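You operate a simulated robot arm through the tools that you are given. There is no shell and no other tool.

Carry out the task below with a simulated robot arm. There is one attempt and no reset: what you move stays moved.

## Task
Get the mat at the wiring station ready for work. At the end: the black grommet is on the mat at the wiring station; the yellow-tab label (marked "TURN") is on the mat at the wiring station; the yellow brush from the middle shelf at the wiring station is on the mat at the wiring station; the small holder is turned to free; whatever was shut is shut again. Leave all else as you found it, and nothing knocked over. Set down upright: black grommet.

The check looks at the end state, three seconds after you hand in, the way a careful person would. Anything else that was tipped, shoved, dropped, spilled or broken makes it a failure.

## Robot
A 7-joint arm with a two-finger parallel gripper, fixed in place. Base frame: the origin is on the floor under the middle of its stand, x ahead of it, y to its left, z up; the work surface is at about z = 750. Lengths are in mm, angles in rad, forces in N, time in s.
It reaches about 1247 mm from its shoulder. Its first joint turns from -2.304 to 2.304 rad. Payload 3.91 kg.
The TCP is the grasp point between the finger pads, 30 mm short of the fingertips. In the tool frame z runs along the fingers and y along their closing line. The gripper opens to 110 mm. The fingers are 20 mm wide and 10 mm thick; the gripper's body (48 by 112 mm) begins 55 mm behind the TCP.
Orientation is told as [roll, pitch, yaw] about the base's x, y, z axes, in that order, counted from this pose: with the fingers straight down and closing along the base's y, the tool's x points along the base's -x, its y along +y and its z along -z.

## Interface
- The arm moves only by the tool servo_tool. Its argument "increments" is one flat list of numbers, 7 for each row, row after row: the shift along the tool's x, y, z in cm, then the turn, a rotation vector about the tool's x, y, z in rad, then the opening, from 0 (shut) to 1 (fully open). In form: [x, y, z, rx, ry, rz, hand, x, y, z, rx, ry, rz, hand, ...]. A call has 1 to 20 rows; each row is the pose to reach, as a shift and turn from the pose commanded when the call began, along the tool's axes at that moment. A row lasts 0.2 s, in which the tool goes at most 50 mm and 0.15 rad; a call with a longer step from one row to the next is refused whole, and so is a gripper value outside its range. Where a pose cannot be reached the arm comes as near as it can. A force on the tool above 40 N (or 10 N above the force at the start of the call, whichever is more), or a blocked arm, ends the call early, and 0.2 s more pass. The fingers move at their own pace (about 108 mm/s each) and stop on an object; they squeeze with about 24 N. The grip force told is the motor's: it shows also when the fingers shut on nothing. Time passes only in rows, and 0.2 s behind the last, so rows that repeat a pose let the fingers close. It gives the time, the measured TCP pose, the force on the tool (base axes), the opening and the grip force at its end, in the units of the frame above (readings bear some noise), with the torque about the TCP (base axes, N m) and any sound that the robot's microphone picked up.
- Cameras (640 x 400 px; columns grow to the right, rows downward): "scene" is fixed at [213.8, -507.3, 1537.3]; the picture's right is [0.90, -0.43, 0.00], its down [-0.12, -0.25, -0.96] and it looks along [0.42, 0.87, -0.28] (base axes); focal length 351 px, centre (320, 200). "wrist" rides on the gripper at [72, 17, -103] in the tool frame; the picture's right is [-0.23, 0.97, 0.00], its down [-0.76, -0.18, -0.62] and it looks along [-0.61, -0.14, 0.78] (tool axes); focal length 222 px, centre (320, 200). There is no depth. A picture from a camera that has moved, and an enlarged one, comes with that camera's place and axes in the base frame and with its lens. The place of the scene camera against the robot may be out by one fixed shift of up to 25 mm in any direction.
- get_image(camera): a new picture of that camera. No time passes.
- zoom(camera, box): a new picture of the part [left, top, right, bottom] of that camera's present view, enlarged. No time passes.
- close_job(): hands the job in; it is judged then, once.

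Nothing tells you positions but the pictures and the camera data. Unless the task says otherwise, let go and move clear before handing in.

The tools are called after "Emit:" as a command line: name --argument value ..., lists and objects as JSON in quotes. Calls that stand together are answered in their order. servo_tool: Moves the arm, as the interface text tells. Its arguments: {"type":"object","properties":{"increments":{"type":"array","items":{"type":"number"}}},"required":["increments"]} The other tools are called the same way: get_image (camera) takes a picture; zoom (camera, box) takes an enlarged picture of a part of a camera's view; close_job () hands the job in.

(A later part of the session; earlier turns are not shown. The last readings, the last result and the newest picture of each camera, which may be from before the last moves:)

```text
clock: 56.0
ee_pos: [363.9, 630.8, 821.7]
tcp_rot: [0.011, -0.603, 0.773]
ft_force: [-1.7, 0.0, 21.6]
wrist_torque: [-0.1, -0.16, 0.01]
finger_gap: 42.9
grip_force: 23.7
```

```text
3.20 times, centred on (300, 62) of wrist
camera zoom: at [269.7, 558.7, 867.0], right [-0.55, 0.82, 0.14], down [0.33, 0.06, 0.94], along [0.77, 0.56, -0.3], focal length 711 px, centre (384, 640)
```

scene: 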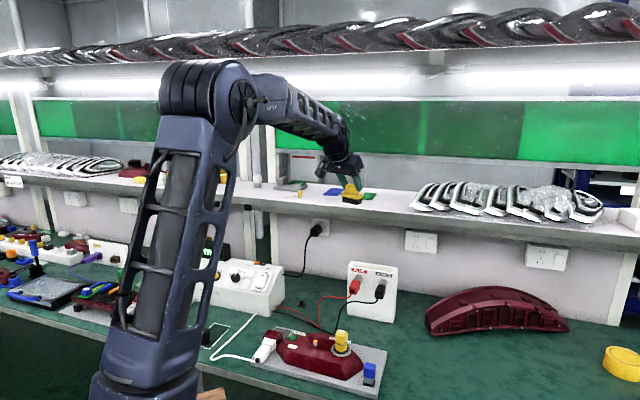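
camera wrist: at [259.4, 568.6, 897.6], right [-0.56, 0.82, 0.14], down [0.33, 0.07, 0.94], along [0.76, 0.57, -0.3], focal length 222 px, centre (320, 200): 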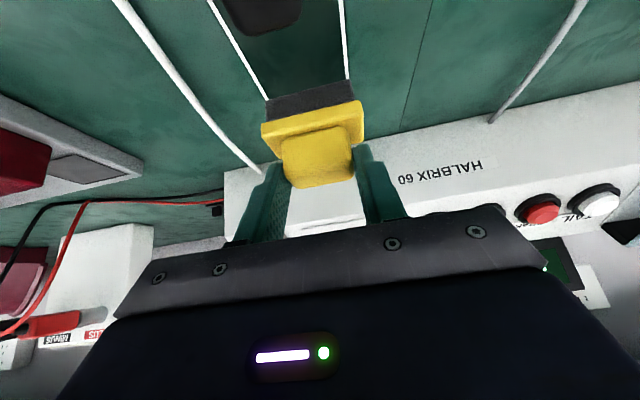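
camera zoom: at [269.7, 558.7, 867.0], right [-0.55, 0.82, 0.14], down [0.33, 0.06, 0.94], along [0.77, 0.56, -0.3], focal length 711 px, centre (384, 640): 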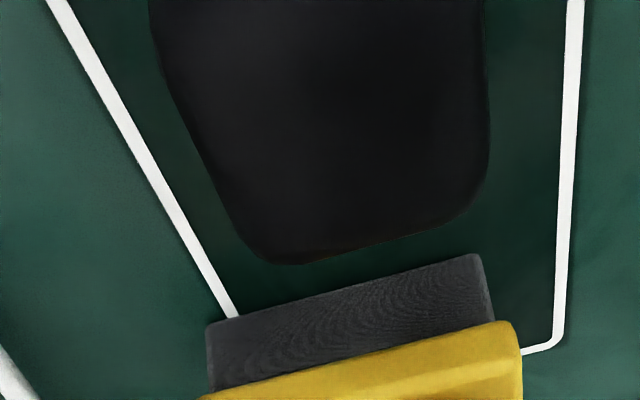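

It overshot sideways by about 10 mm. I'll lift slightly, shift it back, and check before setting it down.

Emit:
servo_tool --increments '[-0.28, 0, -0.41, 0, 0, 0, 0, -0.56, 0, -0.83, 0, 0, 0, 0, -0.56, 0.5, -0.83, 0, 0, -0.01, 0, -0.56, 0.95, -0.83, 0, 0, -0.01, 0, -0.56, 0.95, -0.83, 0, 0, -0.01, 0, -0.56, 0.95, -0.83, 0, 0, -0.01, 0]'

Emit:
zoom --camera "wrist" --box '[200, 0, 400, 125]'

```text
clock: 57.4
ee_pos: [357.8, 637.3, 829.3]
tcp_rot: [0.004, -0.6, 0.786]
ft_force: [1.2, 1.1, -1.6]
wrist_torque: [0.02, 0.0, 0.0]
finger_gap: 43.2
grip_force: 23.7
```

```text
3.20 times, centred on (300, 62) of wrist
camera zoom: at [263.1, 564.9, 875.6], right [-0.56, 0.82, 0.13], down [0.32, 0.07, 0.94], along [0.76, 0.57, -0.3], focal length 711 px, centre (384, 640)
```

zoom: 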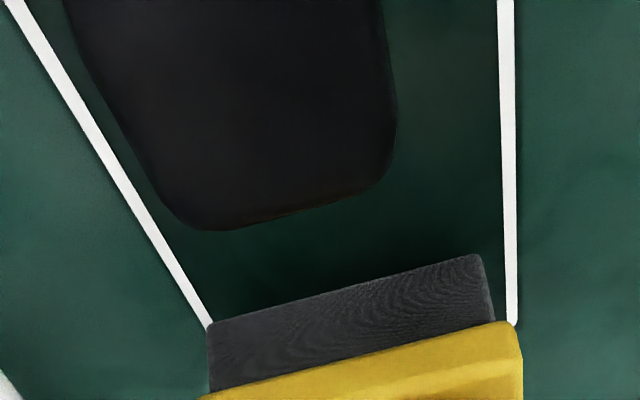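

Now centred between the mat's side lines. Lowering the last few millimetres.

Emit:
servo_tool --increments '[0.17, 0, 0.25, 0, 0, 0, 0, 0.28, 0, 0.41, 0, 0, 0, 0, 0.34, 0, 0.5, 0, 0, 0, 0, 0.37, 0, 0.54, 0, 0, 0, 0]'

Emit:
zoom --camera "wrist" --box '[200, 0, 400, 125]'

```text
clock: 58.4
ee_pos: [357.7, 637.4, 822.5]
tcp_rot: [0.004, -0.6, 0.785]
ft_force: [0.7, -0.4, -0.9]
wrist_torque: [-0.02, -0.03, -0.04]
finger_gap: 43.1
grip_force: 24.2
```

```text
3.20 times, centred on (300, 62) of wrist
camera zoom: at [262.9, 565.2, 868.9], right [-0.56, 0.82, 0.13], down [0.32, 0.07, 0.94], along [0.76, 0.57, -0.3], focal length 711 px, centre (384, 640)
```

zoom: 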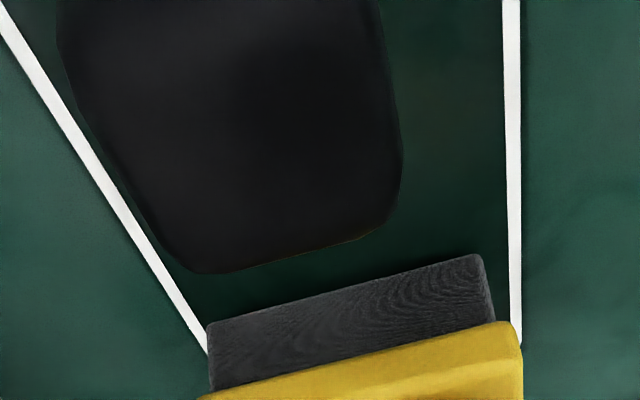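

Emit:
servo_tool --increments '[0.057, 0, 0.083, 0, 0, 0, 0, 0.113, 0, 0.165, 0, 0, 0, 0, 0.17, 0, 0.248, 0, 0, 0, 0]'

Emit:
zoom --camera "scene" --box '[195, 300, 235, 340]'

```text
clock: 59.1
ee_pos: [357.3, 638.4, 820.8]
tcp_rot: [0.004, -0.602, 0.785]
ft_force: [-2.3, -2.4, 16.2]
wrist_torque: [-0.2, -0.07, -0.03]
finger_gap: 42.9
grip_force: 23.8
```

```text
10.00 times, centred on (215, 320) of scene
camera zoom: at [213.8, -507.3, 1537.3], right [0.9, -0.43, 0.0], down [-0.12, -0.25, -0.96], along [0.42, 0.87, -0.28], focal length 3512 px, centre (1370, -1000)
```

zoom: 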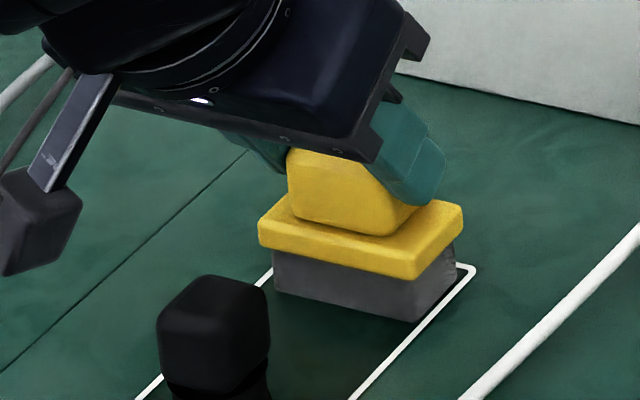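

Resting on the mat. Opening just enough and retracting along the approach line.

Emit:
servo_tool --increments '[0, 0, 0, 0, 0, 0, 0.5, 0, 0, 0, 0, 0, 0, 0.58, 0, 0, 0, 0, 0, 0, 0.58, 0, 0, -2.0, 0, 0, 0, 0.58, 0, 0, -5.0, 0, 0, 0, 0.58, -1, 0, -9.0, 0, 0, 0, 0.58, -2, 0, -13.0, 0, 0, 0, 0.58]'

Emit:
get_image --camera "wrist"

Emit:
zoom --camera "scene" --box '[180, 295, 250, 350]'

```text
clock: 60.8
ee_pos: [315.4, 598.0, 938.3]
tcp_rot: [0.004, -0.598, 0.789]
ft_force: [-0.2, 0.1, -0.4]
wrist_torque: [0.01, -0.05, -0.01]
finger_gap: 63.7
grip_force: 0.0
```

```text
taken
camera wrist: at [221.4, 525.2, 985.7], right [-0.56, 0.82, 0.13], down [0.32, 0.07, 0.94], along [0.76, 0.57, -0.3], focal length 222 px, centre (320, 200)
```

wrist: 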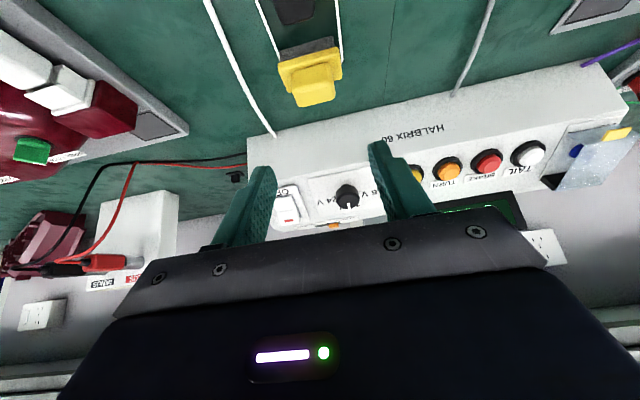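

```text
7.27 times, centred on (215, 322) of scene
camera zoom: at [213.8, -507.3, 1537.3], right [0.9, -0.43, 0.0], down [-0.12, -0.25, -0.96], along [0.42, 0.87, -0.28], focal length 2554 px, centre (1084, -691)
```

zoom: 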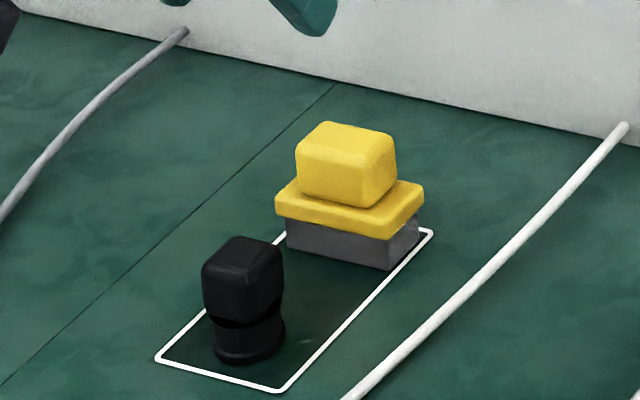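

The brush is standing on the mat inside the outline. Now for the label: I'll rise and approach the shelf near the "TURN" label with the forward tilt, and look.

Emit:
servo_tool --increments '[-3.9, -1.58, -1.65, 0, 0, 0, 0.58, -7.8, -3.16, -3.29, 0, 0, 0, 0.58, -11.7, -4.74, -4.94, 0, 0, 0, 0.58, -15.6, -6.32, -6.58, 0, 0, 0, 0.58, -19.5, -7.9, -8.23, 0, 0, 0, 0.58, -23.5, -9.47, -9.87, 0, 0, 0, 0.58, -27.4, -11.05, -11.5, 0, 0, 0, 0.58, -31.3, -12.6, -13.2, 0, 0, 0, 0.58, -35.2, -14.2, -14.8, 0, 0, 0, 0.58, -39.1, -15.8, -16.5, 0, 0, 0, 0.58, -43.0, -17.4, -18.1, 0, 0, 0, 0.58]'

Emit:
get_image --camera "wrist"

Emit:
zoom --camera "wrist" --box '[220, 60, 430, 200]'

Emit:
get_image --camera "scene"

```text
clock: 63.1
ee_pos: [621.3, 651.2, 1331.2]
tcp_rot: [0.003, -0.6, 0.786]
ft_force: [0.3, 0.2, 0.0]
wrist_torque: [0.0, -0.02, 0.0]
finger_gap: 63.5
grip_force: 0.0
```

```text
taken
camera wrist: at [525.7, 578.2, 1377.2], right [-0.56, 0.82, 0.13], down [0.32, 0.07, 0.94], along [0.76, 0.57, -0.3], focal length 222 px, centre (320, 200)
```

wrist: 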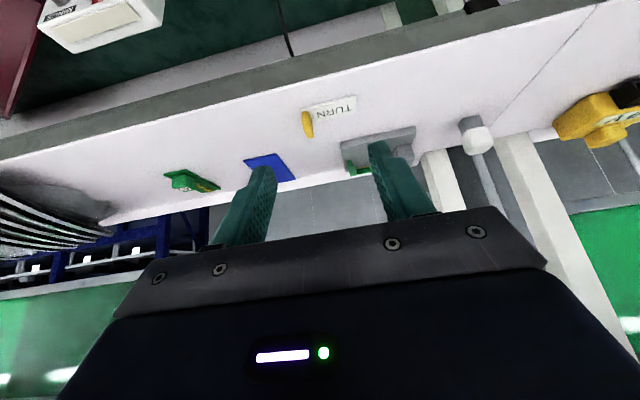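

```text
2.86 times, centred on (325, 130) of wrist
camera zoom: at [525.7, 578.2, 1377.2], right [-0.56, 0.82, 0.13], down [0.32, 0.07, 0.94], along [0.76, 0.57, -0.3], focal length 635 px, centre (306, 400)
```

zoom: 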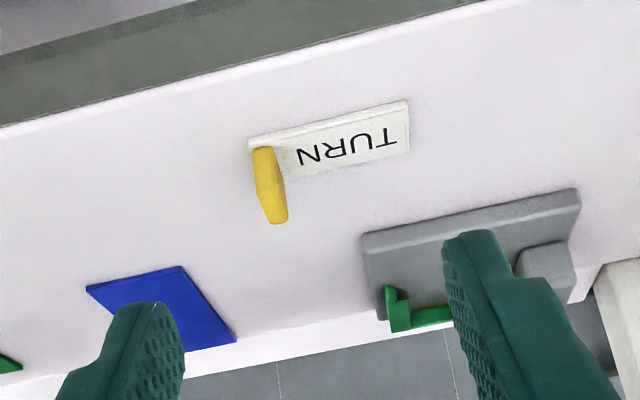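

```text
taken
```

scene: 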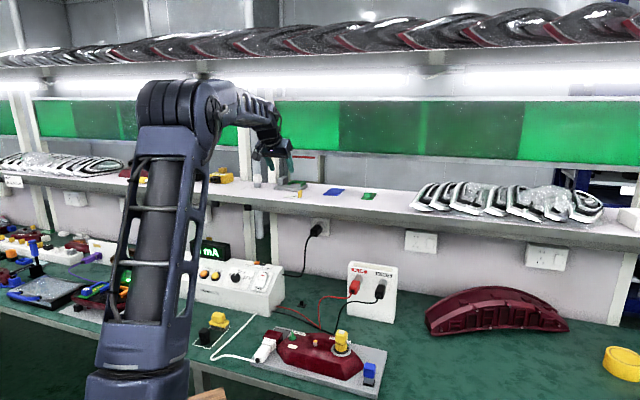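

The label's tab is about 10 mm thick and 22 mm tall, at the right-hand end near [717, 719]. I'll straighten to nearly vertical and hover in front of and above it.

Emit:
servo_tool --increments '[-0.45, -0.5, 2.0, 0, 0.125, 0, 0.45, -0.9, -1.0, 4.0, 0, 0.25, 0, 0.4, -1.35, -1.5, 6.0, 0, 0.375, 0, 0.4, -1.81, -1.98, 8.0, 0, 0.5, 0, 0.4, -1.81, -1.98, 8.0, 0, 0.5, 0, 0.4]'

Emit:
get_image --camera "wrist"

Emit:
zoom --camera "wrist" --box '[220, 80, 430, 220]'

```text
clock: 64.3
ee_pos: [679.2, 680.3, 1274.4]
tcp_rot: [0.003, -0.098, 0.787]
ft_force: [0.3, 0.1, 0.1]
wrist_torque: [-0.04, 0.01, 0.0]
finger_gap: 43.9
grip_force: 0.0
```

```text
taken
camera wrist: at [608.3, 632.4, 1372.5], right [-0.53, 0.85, 0.03], down [0.62, 0.37, 0.69], along [0.58, 0.38, -0.72], focal length 222 px, centre (320, 200)
```

wrist: 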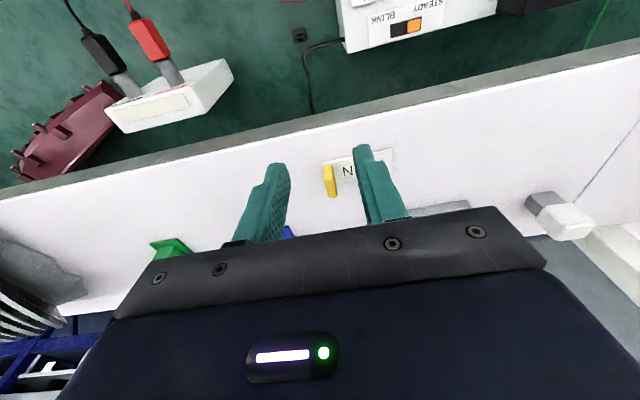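

```text
2.86 times, centred on (325, 150) of wrist
camera zoom: at [608.3, 632.4, 1372.5], right [-0.53, 0.85, 0.03], down [0.62, 0.37, 0.69], along [0.58, 0.38, -0.72], focal length 635 px, centre (306, 343)
```

zoom: 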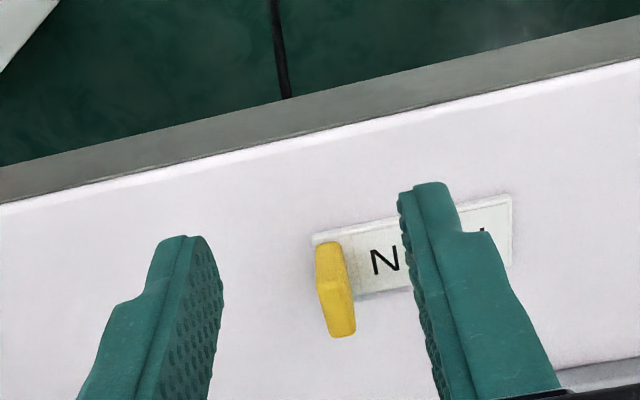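

Emit:
servo_tool --increments '[-1.8, -0.03, 0.6, 0, 0, 0, 0.4, -3.6, -0.07, 1.2, 0, 0, 0, 0.4, -5.35, -0.08, 1.77, 0, 0, 0, 0.4, -5.35, -0.08, 1.77, 0, 0, 0, 0.4]'

Emit:
zoom --camera "wrist" --box '[220, 80, 430, 220]'

Emit:
zoom --camera "scene" --box '[260, 140, 330, 210]'

```text
clock: 65.3
ee_pos: [713.3, 707.1, 1260.0]
tcp_rot: [0.004, -0.101, 0.787]
ft_force: [0.7, 0.6, -0.3]
wrist_torque: [0.0, -0.01, 0.02]
finger_gap: 44.0
grip_force: 0.0
out of reach, approached as far as the arm can: row 3, 4
```

```text
2.86 times, centred on (325, 150) of wrist
camera zoom: at [644.3, 660.3, 1357.1], right [-0.53, 0.85, 0.03], down [0.62, 0.37, 0.7], along [0.58, 0.38, -0.72], focal length 635 px, centre (306, 343)
```

zoom: 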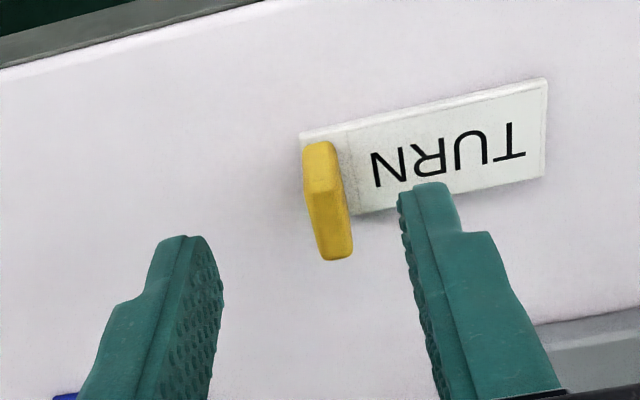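

```text
5.71 times, centred on (295, 175) of scene
camera zoom: at [213.8, -507.3, 1537.3], right [0.9, -0.43, 0.0], down [-0.12, -0.25, -0.96], along [0.42, 0.87, -0.28], focal length 2007 px, centre (463, 343)
```

zoom: 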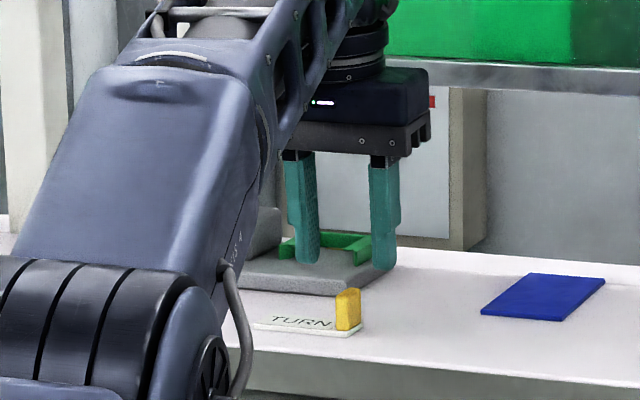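

That pose is at the edge of reach. I'll back off right away and use slightly more tilt, about 0.2 rad.

Emit:
servo_tool --increments '[3.5, 0, -0.35, 0, 0, 0, 0.4, 6.0, 0.4, -0.6, 0, -0.05, 0, 0.4, 6.0, 0.45, -0.6, 0, -0.11, 0, 0.4, 6.0, 0.45, -0.6, 0, -0.11, 0, 0.4]'

Emit:
zoom --camera "wrist" --box '[220, 80, 430, 220]'

Emit:
get_image --camera "scene"

```text
clock: 66.3
ee_pos: [667.8, 668.2, 1259.4]
tcp_rot: [0.005, -0.209, 0.786]
ft_force: [-0.5, -0.2, -0.5]
wrist_torque: [-0.01, -0.01, -0.01]
finger_gap: 43.9
grip_force: 0.0
```

```text
2.86 times, centred on (325, 150) of wrist
camera zoom: at [591.3, 615.1, 1347.7], right [-0.53, 0.84, 0.05], down [0.56, 0.31, 0.77], along [0.63, 0.44, -0.64], focal length 635 px, centre (306, 343)
```

zoom: 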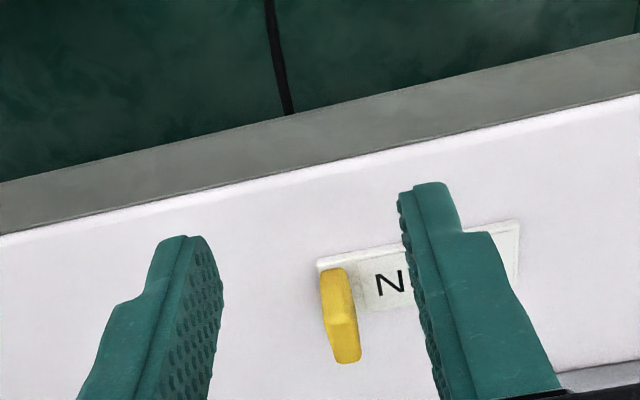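

```text
taken
```

scene: 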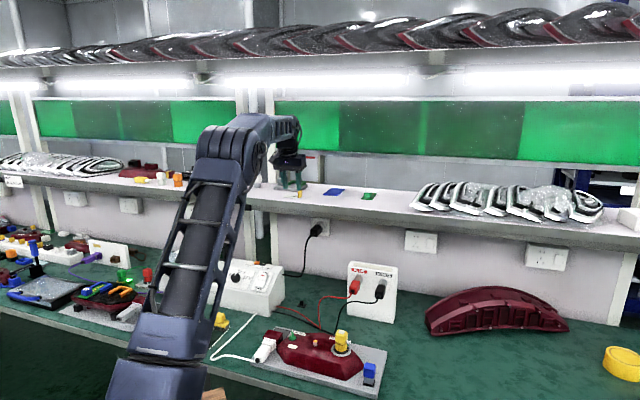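

Emit:
servo_tool --increments '[-2.1, -0.03, 0.8, 0, 0, 0, 0.4, -4.2, -0.06, 1.6, 0, 0, 0, 0.4, -6.19, -0.075, 2.34, 0, 0, 0, 0.4, -6.19, -0.075, 2.34, 0, 0, 0, 0.4]'

Emit:
zoom --camera "wrist" --box '[220, 80, 430, 220]'

Emit:
zoom --camera "scene" --box '[260, 150, 330, 210]'

```text
clock: 67.3
ee_pos: [714.8, 715.7, 1249.7]
tcp_rot: [0.004, -0.208, 0.788]
ft_force: [-0.4, -0.9, 0.5]
wrist_torque: [-0.01, 0.03, -0.07]
finger_gap: 44.0
grip_force: 0.2
```

```text
2.86 times, centred on (325, 150) of wrist
camera zoom: at [638.7, 660.7, 1337.2], right [-0.53, 0.84, 0.05], down [0.56, 0.31, 0.77], along [0.63, 0.44, -0.64], focal length 635 px, centre (306, 343)
```

zoom: 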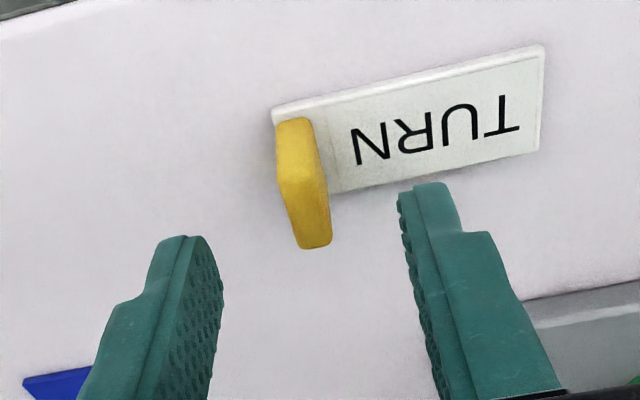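

```text
6.67 times, centred on (295, 180) of scene
camera zoom: at [213.8, -507.3, 1537.3], right [0.9, -0.43, 0.0], down [-0.12, -0.25, -0.96], along [0.42, 0.87, -0.28], focal length 2341 px, centre (487, 333)
```

zoom: 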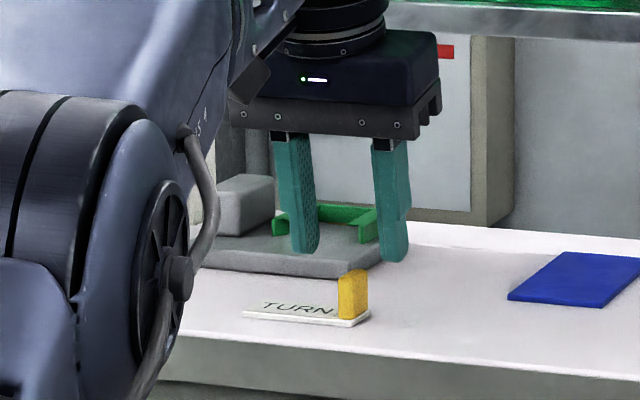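

Aligned with the tab. Descending the last 25 mm and closing on it.

Emit:
servo_tool --increments '[0.15, 0.03, 1.0, 0, 0, 0, 0.4, 0.3, 0.04, 2.0, 0, 0, 0, 0.4, 0.36, 0.04, 2.4, 0, 0, 0, 0.4, 0.36, 0.04, 2.4, 0, 0, 0, 0.4]'

Emit:
zoom --camera "scene" --box '[270, 165, 320, 205]'

Emit:
zoom --camera "wrist" --box '[220, 80, 430, 220]'

```text
clock: 68.3
ee_pos: [714.8, 714.9, 1226.1]
tcp_rot: [0.003, -0.21, 0.788]
ft_force: [0.1, -0.4, -0.7]
wrist_torque: [0.0, -0.01, 0.02]
finger_gap: 44.1
grip_force: 0.0
```

```text
10.00 times, centred on (295, 185) of scene
camera zoom: at [213.8, -507.3, 1537.3], right [0.9, -0.43, 0.0], down [-0.12, -0.25, -0.96], along [0.42, 0.87, -0.28], focal length 3512 px, centre (570, 350)
```

zoom: 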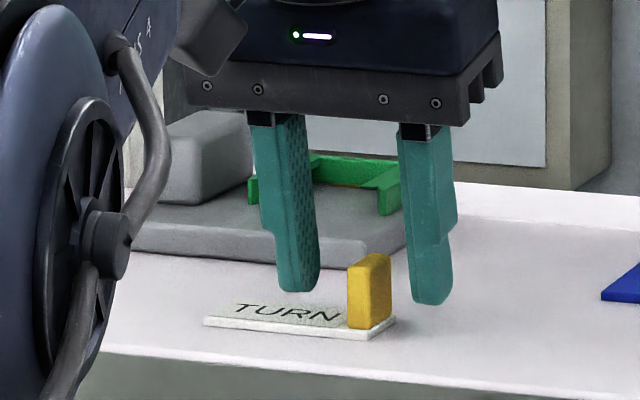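

```text
2.86 times, centred on (325, 150) of wrist
camera zoom: at [638.8, 661.4, 1312.6], right [-0.53, 0.84, 0.05], down [0.56, 0.31, 0.77], along [0.63, 0.44, -0.64], focal length 635 px, centre (306, 343)
```

zoom: 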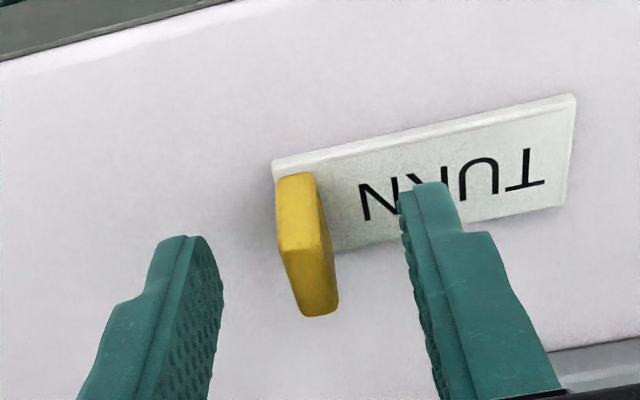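

Emit:
servo_tool --increments '[0, 0, 0, 0, 0, 0, 0.2, 0, 0, 0, 0, 0, 0, 0.05, 0, 0, 0, 0, 0, 0, 0, 0, 0, 0, 0, 0, 0, 0]'

Emit:
zoom --camera "scene" --box '[270, 165, 320, 205]'

```text
clock: 69.3
ee_pos: [714.8, 716.0, 1225.2]
tcp_rot: [0.003, -0.211, 0.787]
ft_force: [-0.4, 0.3, 1.4]
wrist_torque: [0.0, -0.01, -0.01]
finger_gap: 8.4
grip_force: 23.6
```

```text
10.00 times, centred on (295, 185) of scene
camera zoom: at [213.8, -507.3, 1537.3], right [0.9, -0.43, 0.0], down [-0.12, -0.25, -0.96], along [0.42, 0.87, -0.28], focal length 3512 px, centre (570, 350)
```

zoom: 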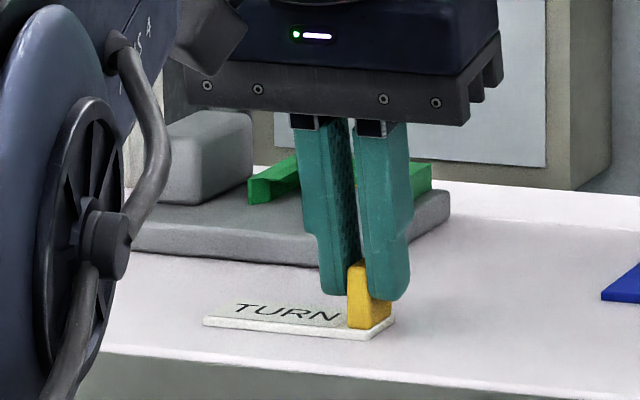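

The tab is gripped and the label still lies flat. Lifting a little, then backing off the shelf.

Emit:
servo_tool --increments '[-0.12, 0, -0.59, 0, 0, 0, 0, -0.29, 0, -1.37, 0, 0, 0, 0, 2.5, 0, -2.6, 0, 0, 0, 0, 6.3, 0, -3.9, 0, 0, 0, 0, 10.1, 0, -5.2, 0, 0, 0, 0]'

Emit:
get_image --camera "scene"

Emit:
zoom --camera "wrist" --box '[220, 80, 430, 220]'

Emit:
zoom --camera "scene" --box '[250, 150, 340, 220]'

```text
clock: 70.5
ee_pos: [638.4, 638.7, 1255.8]
tcp_rot: [0.001, -0.206, 0.787]
ft_force: [0.0, 1.2, -1.0]
wrist_torque: [-0.03, 0.03, -0.05]
finger_gap: 8.1
grip_force: 24.1
```

```text
taken
```

scene: 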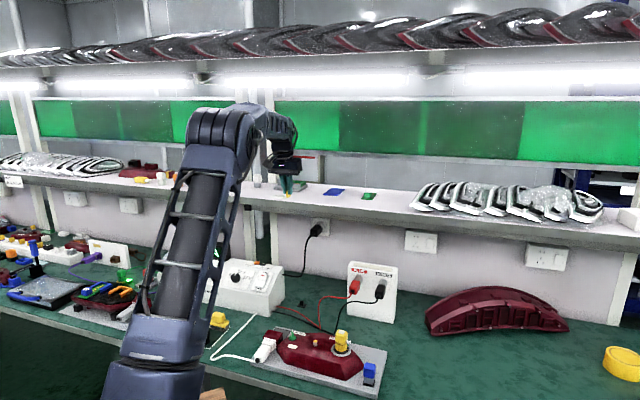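

```text
2.86 times, centred on (325, 150) of wrist
camera zoom: at [562.3, 584.0, 1342.4], right [-0.53, 0.84, 0.05], down [0.56, 0.31, 0.77], along [0.63, 0.44, -0.64], focal length 635 px, centre (306, 343)
```

zoom: 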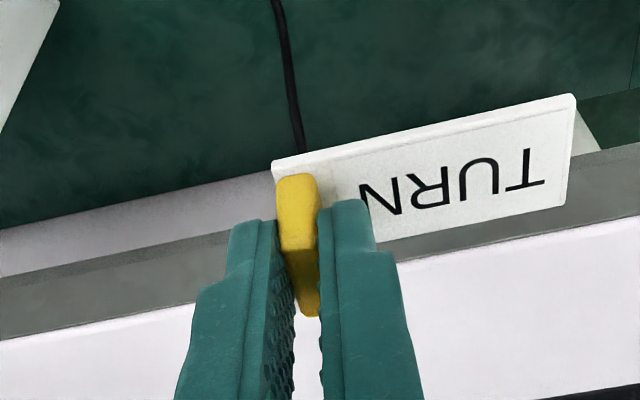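

```text
5.71 times, centred on (295, 185) of scene
camera zoom: at [213.8, -507.3, 1537.3], right [0.9, -0.43, 0.0], down [-0.12, -0.25, -0.96], along [0.42, 0.87, -0.28], focal length 2007 px, centre (463, 286)
```

zoom: 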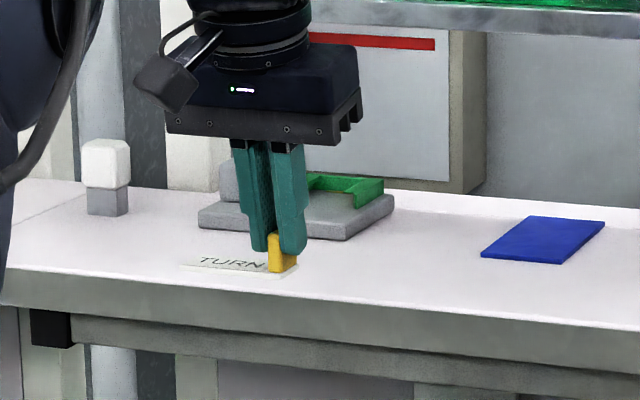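

The label is held level. Carrying it to hover above the gap on the mat between the grommet and the brush.

Emit:
servo_tool --increments '[2.99, 1.71, 3.01, 0, 0, 0, 0, 5.98, 3.41, 6.02, 0, 0, 0, 0, 8.97, 5.12, 9.03, 0, 0, 0, 0, 11.96, 6.82, 12.04, 0, 0, 0, 0, 14.95, 8.53, 15.05, 0, 0, 0, 0, 17.95, 10.24, 18.06, 0, 0, 0, 0, 20.94, 11.94, 21.07, 0, 0, 0, 0, 23.93, 13.65, 24.08, 0, 0, 0, 0, 26.92, 15.35, 27.09, 0, 0, 0, 0, 29.91, 17.06, 30.1, 0, 0, 0, 0, 29.91, 17.06, 30.1, 0, 0, 0, 0]'

Emit:
get_image --camera "wrist"

Emit:
zoom --camera "wrist" --box '[220, 30, 460, 190]'

Emit:
zoom --camera "scene" --box '[170, 280, 250, 350]'

```text
clock: 73.0
ee_pos: [355.4, 597.6, 899.4]
tcp_rot: [0.004, -0.209, 0.786]
ft_force: [-0.6, 0.5, -0.1]
wrist_torque: [0.04, 0.01, 0.0]
finger_gap: 8.4
grip_force: 23.4
```

```text
taken
camera wrist: at [278.7, 543.1, 986.3], right [-0.53, 0.84, 0.05], down [0.56, 0.31, 0.77], along [0.63, 0.44, -0.64], focal length 222 px, centre (320, 200)
```

wrist: 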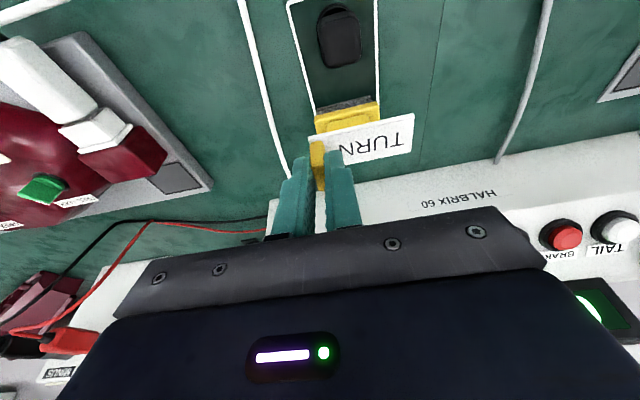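

```text
2.50 times, centred on (340, 110) of wrist
camera zoom: at [278.7, 543.1, 986.3], right [-0.53, 0.84, 0.05], down [0.56, 0.31, 0.77], along [0.63, 0.44, -0.64], focal length 555 px, centre (270, 425)
```

zoom: 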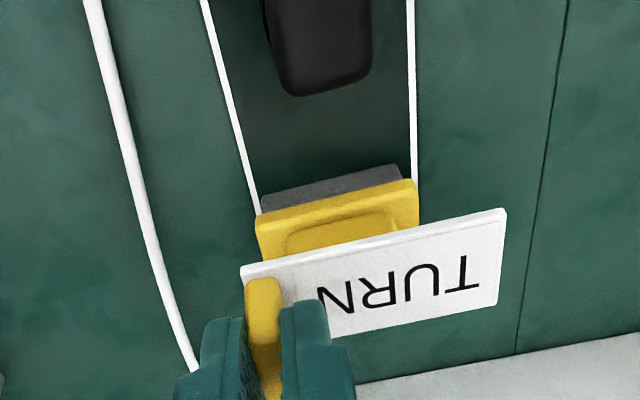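

```text
5.71 times, centred on (210, 315) of scene
camera zoom: at [213.8, -507.3, 1537.3], right [0.9, -0.43, 0.0], down [-0.12, -0.25, -0.96], along [0.42, 0.87, -0.28], focal length 2007 px, centre (949, -457)
```

zoom: 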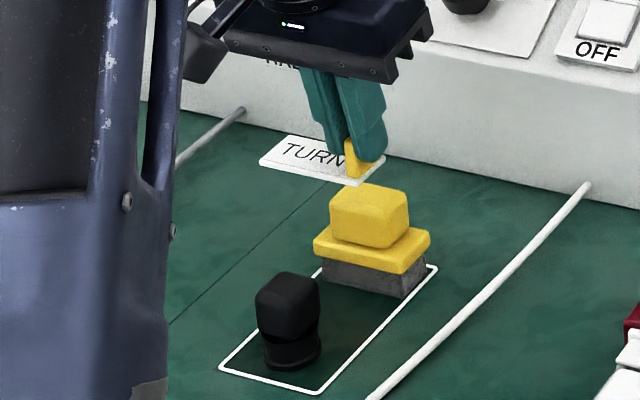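

The label is centred over the free gap, with about 8 mm either side. Descending most of the way and re-checking.

Emit:
servo_tool --increments '[0.62, 0, 2.93, 0, 0, 0, 0, 1.25, 0, 5.87, 0, 0, 0, 0, 1.7, 0, 8.0, 0, 0, 0, 0, 1.87, 0, 8.8, 0, 0, 0, 0, 1.87, 0, 8.8, 0, 0, 0, 0]'

Emit:
zoom --camera "wrist" --box '[220, 50, 460, 210]'

Emit:
zoom --camera "scene" --box '[180, 290, 240, 345]'

```text
clock: 74.2
ee_pos: [352.8, 597.7, 808.1]
tcp_rot: [0.003, -0.209, 0.786]
ft_force: [-0.7, 0.2, 0.9]
wrist_torque: [-0.03, -0.01, -0.01]
finger_gap: 8.2
grip_force: 24.0
```

```text
2.50 times, centred on (340, 130) of wrist
camera zoom: at [277.1, 543.4, 896.2], right [-0.53, 0.84, 0.05], down [0.56, 0.31, 0.77], along [0.63, 0.44, -0.64], focal length 555 px, centre (270, 375)
```

zoom: 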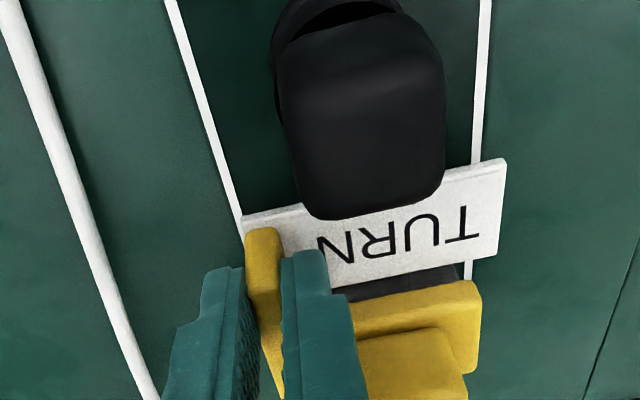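

```text
7.27 times, centred on (210, 318) of scene
camera zoom: at [213.8, -507.3, 1537.3], right [0.9, -0.43, 0.0], down [-0.12, -0.25, -0.96], along [0.42, 0.87, -0.28], focal length 2554 px, centre (1120, -654)
```

zoom: 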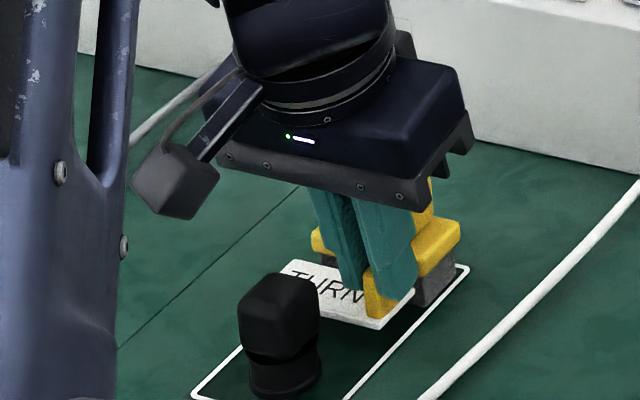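

Good alignment. Lowering the last ~14 mm slowly to contact.

Emit:
servo_tool --increments '[0.166, -0.1, 0.78, 0, 0, 0, 0, 0.228, -0.1, 1.08, 0, 0, 0, 0, 0.249, -0.1, 1.17, 0, 0, 0, 0, 0.27, -0.1, 1.27, 0, 0, 0, 0, 0.29, -0.1, 1.37, 0, 0, 0, 0]'

Emit:
zoom --camera "scene" --box '[180, 290, 240, 345]'

```text
clock: 75.3
ee_pos: [354.1, 596.0, 794.4]
tcp_rot: [0.003, -0.208, 0.788]
ft_force: [0.5, -0.9, 4.8]
wrist_torque: [-0.02, -0.05, 0.0]
finger_gap: 8.4
grip_force: 24.1
```

```text
7.27 times, centred on (210, 318) of scene
camera zoom: at [213.8, -507.3, 1537.3], right [0.9, -0.43, 0.0], down [-0.12, -0.25, -0.96], along [0.42, 0.87, -0.28], focal length 2554 px, centre (1120, -654)
```

zoom: 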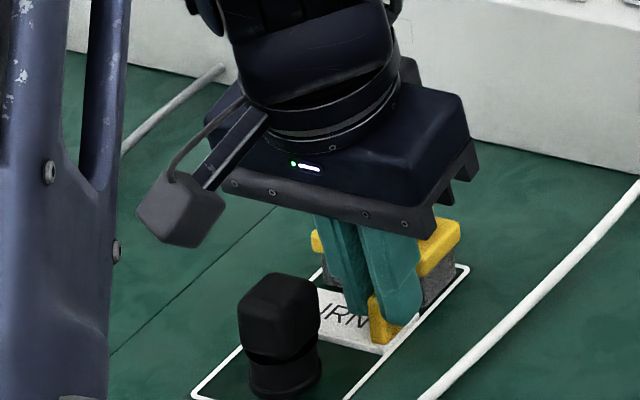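

Contact with about 5 N. Opening slightly and withdrawing along the tool axis.

Emit:
servo_tool --increments '[0, 0, 0, 0, 0, 0, 0.12, 0, 0, 0, 0, 0, 0, 0.16, 0, 0, 0, 0, 0, 0, 0.16, 0, 0, -1.0, 0, 0, 0, 0.16, 0, 0, -3.0, 0, 0, 0, 0.16, 0, 0, -6.5, 0, 0, 0, 0.16, 0, 0, -11.0, 0, 0, 0, 0.16]'

Emit:
zoom --camera "scene" --box '[180, 290, 240, 345]'

Emit:
get_image --camera "wrist"

```text
clock: 77.0
ee_pos: [339.2, 579.4, 904.4]
tcp_rot: [0.002, -0.209, 0.787]
ft_force: [1.2, 0.1, -0.3]
wrist_torque: [-0.03, -0.02, 0.0]
finger_gap: 17.5
grip_force: 0.0
```

```text
7.27 times, centred on (210, 318) of scene
camera zoom: at [213.8, -507.3, 1537.3], right [0.9, -0.43, 0.0], down [-0.12, -0.25, -0.96], along [0.42, 0.87, -0.28], focal length 2554 px, centre (1120, -654)
```

zoom: 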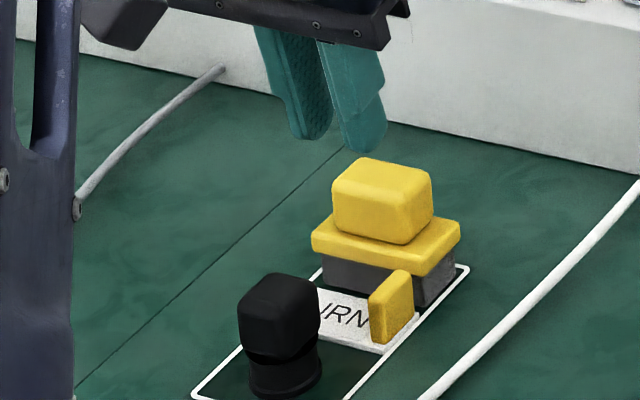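

```text
taken
camera wrist: at [263.2, 525.9, 992.0], right [-0.53, 0.84, 0.05], down [0.56, 0.31, 0.77], along [0.63, 0.44, -0.64], focal length 222 px, centre (320, 200)
```

wrist: 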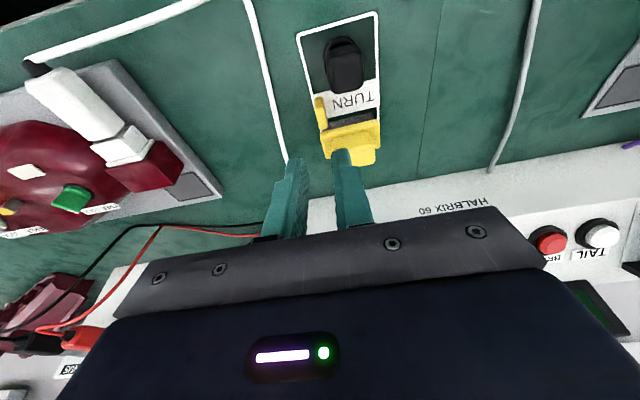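

All three items are on the mat. I'll check the mat closely from the wrist camera.

Emit:
zoom --camera "wrist" --box '[280, 0, 400, 175]'

Emit:
get_image --camera "scene"

```text
2.29 times, centred on (340, 88) of wrist
camera zoom: at [263.2, 525.9, 992.0], right [-0.53, 0.84, 0.05], down [0.56, 0.31, 0.77], along [0.63, 0.44, -0.64], focal length 508 px, centre (274, 457)
```

zoom: 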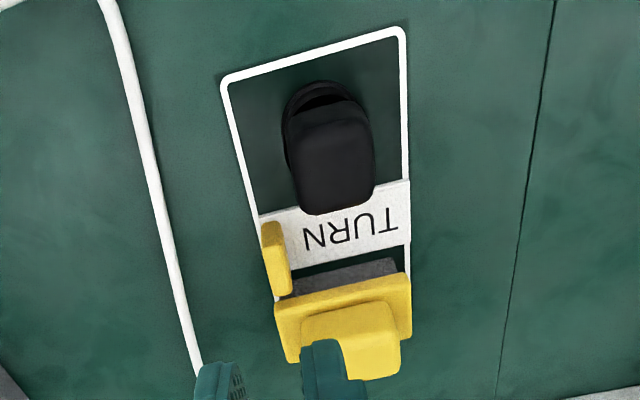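

```text
taken
```

scene: 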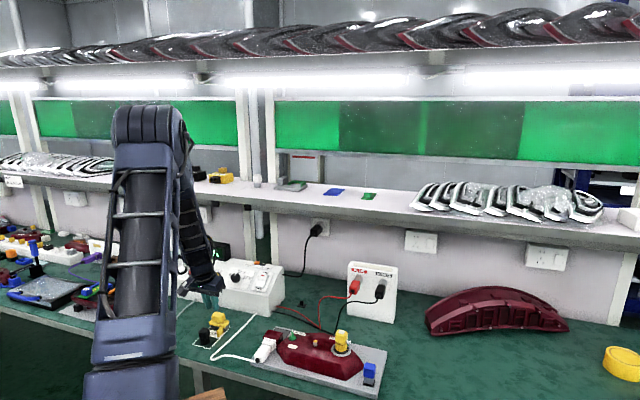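

The mat layout is good, with everything inside the outline. As a sanity check on the grommet's identity, I'll take a close look at the other small black piece at the back of the bench.

Emit:
servo_tool --increments '[-1.6, -4.0, -1.6, 0, -0.08, 0, 0.3, -3.8, -8.0, -2.4, 0, -0.16, 0, 0.3, -6.0, -12.0, -3.0, 0, -0.24, 0, 0.3, -8.0, -16.0, -3.4, 0, -0.32, 0, 0.3, -10.0, -20.0, -3.6, 0, -0.4, 0, 0.3]'

Emit:
get_image --camera "wrist"

```text
clock: 78.2
ee_pos: [543.8, 502.4, 960.1]
tcp_rot: [0.003, -0.61, 0.787]
ft_force: [0.3, 0.3, -0.3]
wrist_torque: [0.01, -0.03, -0.04]
finger_gap: 33.1
grip_force: 0.1
```

```text
taken
camera wrist: at [449.3, 429.1, 1005.3], right [-0.56, 0.82, 0.13], down [0.32, 0.06, 0.95], along [0.77, 0.57, -0.29], focal length 222 px, centre (320, 200)
```

wrist: 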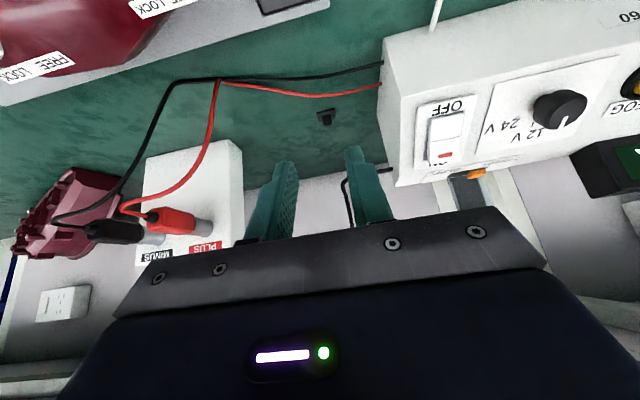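

Emit:
zoom --camera "wrist" --box '[305, 100, 345, 130]'

Emit:
zoom --camera "wrist" --box '[260, 60, 400, 200]'

```text
13.33 times, centred on (325, 115) of wrist
camera zoom: at [449.3, 429.1, 1005.3], right [-0.56, 0.82, 0.13], down [0.32, 0.06, 0.95], along [0.77, 0.57, -0.29], focal length 2962 px, centre (253, 1333)
```

zoom: 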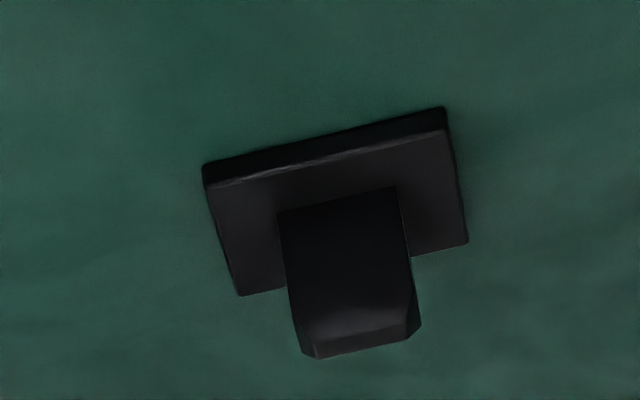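

```text
2.86 times, centred on (330, 130) of wrist
camera zoom: at [449.3, 429.1, 1005.3], right [-0.56, 0.82, 0.13], down [0.32, 0.06, 0.95], along [0.77, 0.57, -0.29], focal length 635 px, centre (291, 400)
```

zoom: 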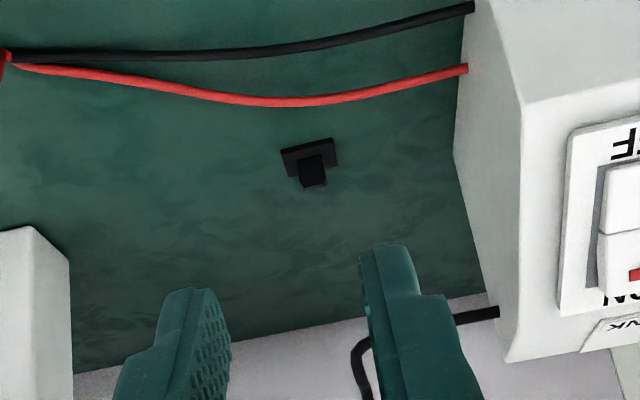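

Emit:
zoom --camera "scene" --box '[0, 262, 70, 310]'

Emit:
zoom --camera "scene" --box '[150, 235, 215, 290]'

Emit:
zoom --camera "scene" --box '[130, 150, 240, 200]'

```text
8.33 times, centred on (35, 286) of scene
camera zoom: at [213.8, -507.3, 1537.3], right [0.9, -0.43, 0.0], down [-0.12, -0.25, -0.96], along [0.42, 0.87, -0.28], focal length 2927 px, centre (2695, -517)
```

zoom: 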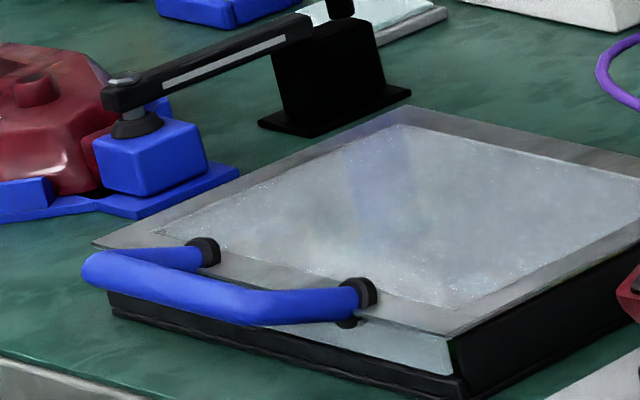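

```text
7.27 times, centred on (182, 262) of scene
camera zoom: at [213.8, -507.3, 1537.3], right [0.9, -0.43, 0.0], down [-0.12, -0.25, -0.96], along [0.42, 0.87, -0.28], focal length 2554 px, centre (1320, -254)
```

zoom: 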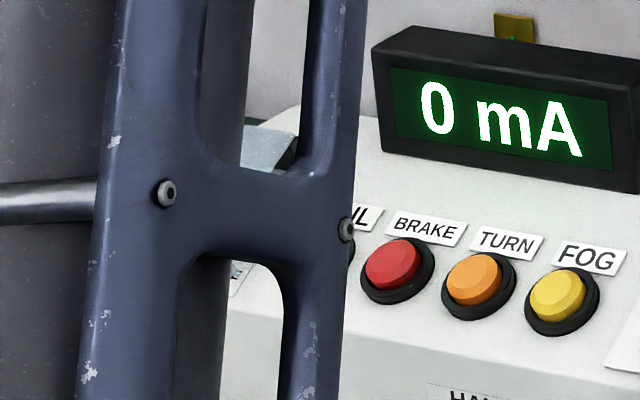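

```text
5.82 times, centred on (185, 175) of scene
camera zoom: at [213.8, -507.3, 1537.3], right [0.9, -0.43, 0.0], down [-0.12, -0.25, -0.96], along [0.42, 0.87, -0.28], focal length 2043 px, centre (1106, 346)
```

zoom: 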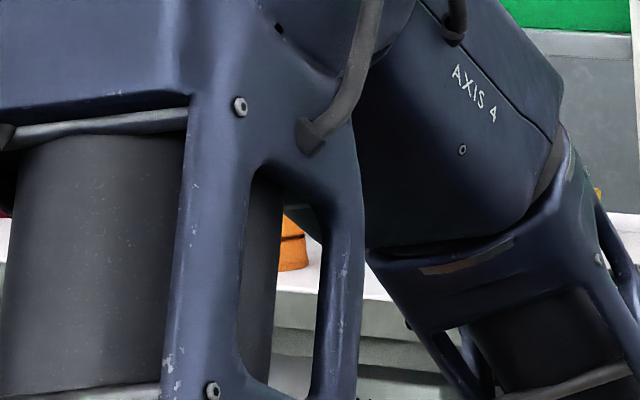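

The other piece is a solid square clip-like block, so my identification stands. I'll straighten the tool, rise clear, and do a final inspection.

Emit:
servo_tool --increments '[-1.0, 0, -3.5, 0, 0.1, 0, 0.4, -1.5, 0, -7.5, 0, 0.2, 0, 0.4, -2.5, 0, -11.5, 0, 0.3, 0, 0.5, -4.0, 0, -15.5, 0, 0.4, 0, 0.6, -5.5, 0, -19.5, 0, 0.5, 0, 0.8, -7.0, 0, -23.5, 0, 0.61, 0, 1]'

Emit:
servo_tool --increments '[2, 0, -4, 0, 0, 0, 1, 4, 0, -8, 0, 0, 0, 1, 6, 0, -12, 0, 0, 0, 1, 8, 0, -16, 0, 0, 0, 1, 10, 0, -20, 0, 0, 0, 1]'

Emit:
get_image --camera "scene"

Emit:
get_image --camera "wrist"

```text
clock: 79.5
ee_pos: [489.2, 446.5, 1190.1]
tcp_rot: [0.003, 0.003, 0.786]
ft_force: [-0.6, 0.0, 0.3]
wrist_torque: [-0.02, 0.03, -0.01]
finger_gap: 110.0
grip_force: 0.1
```

```text
clock: 80.8
ee_pos: [424.3, 373.5, 1389.4]
tcp_rot: [0.003, 0.002, 0.787]
ft_force: [0.8, -0.1, -0.2]
wrist_torque: [-0.05, 0.04, 0.0]
finger_gap: 110.2
grip_force: 0.1
```

```text
taken
```

scene: 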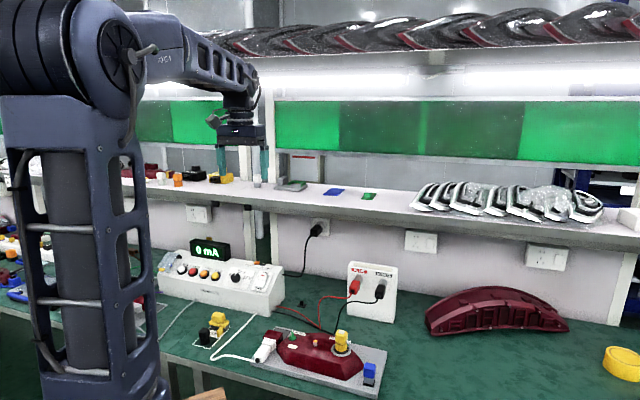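

```text
taken
camera wrist: at [361.6, 333.2, 1494.3], right [-0.53, 0.85, 0.0], down [0.67, 0.41, 0.62], along [0.53, 0.33, -0.78], focal length 222 px, centre (320, 200)
```

wrist: 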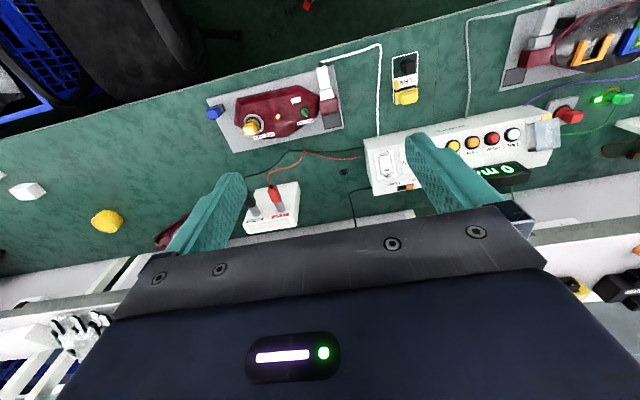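

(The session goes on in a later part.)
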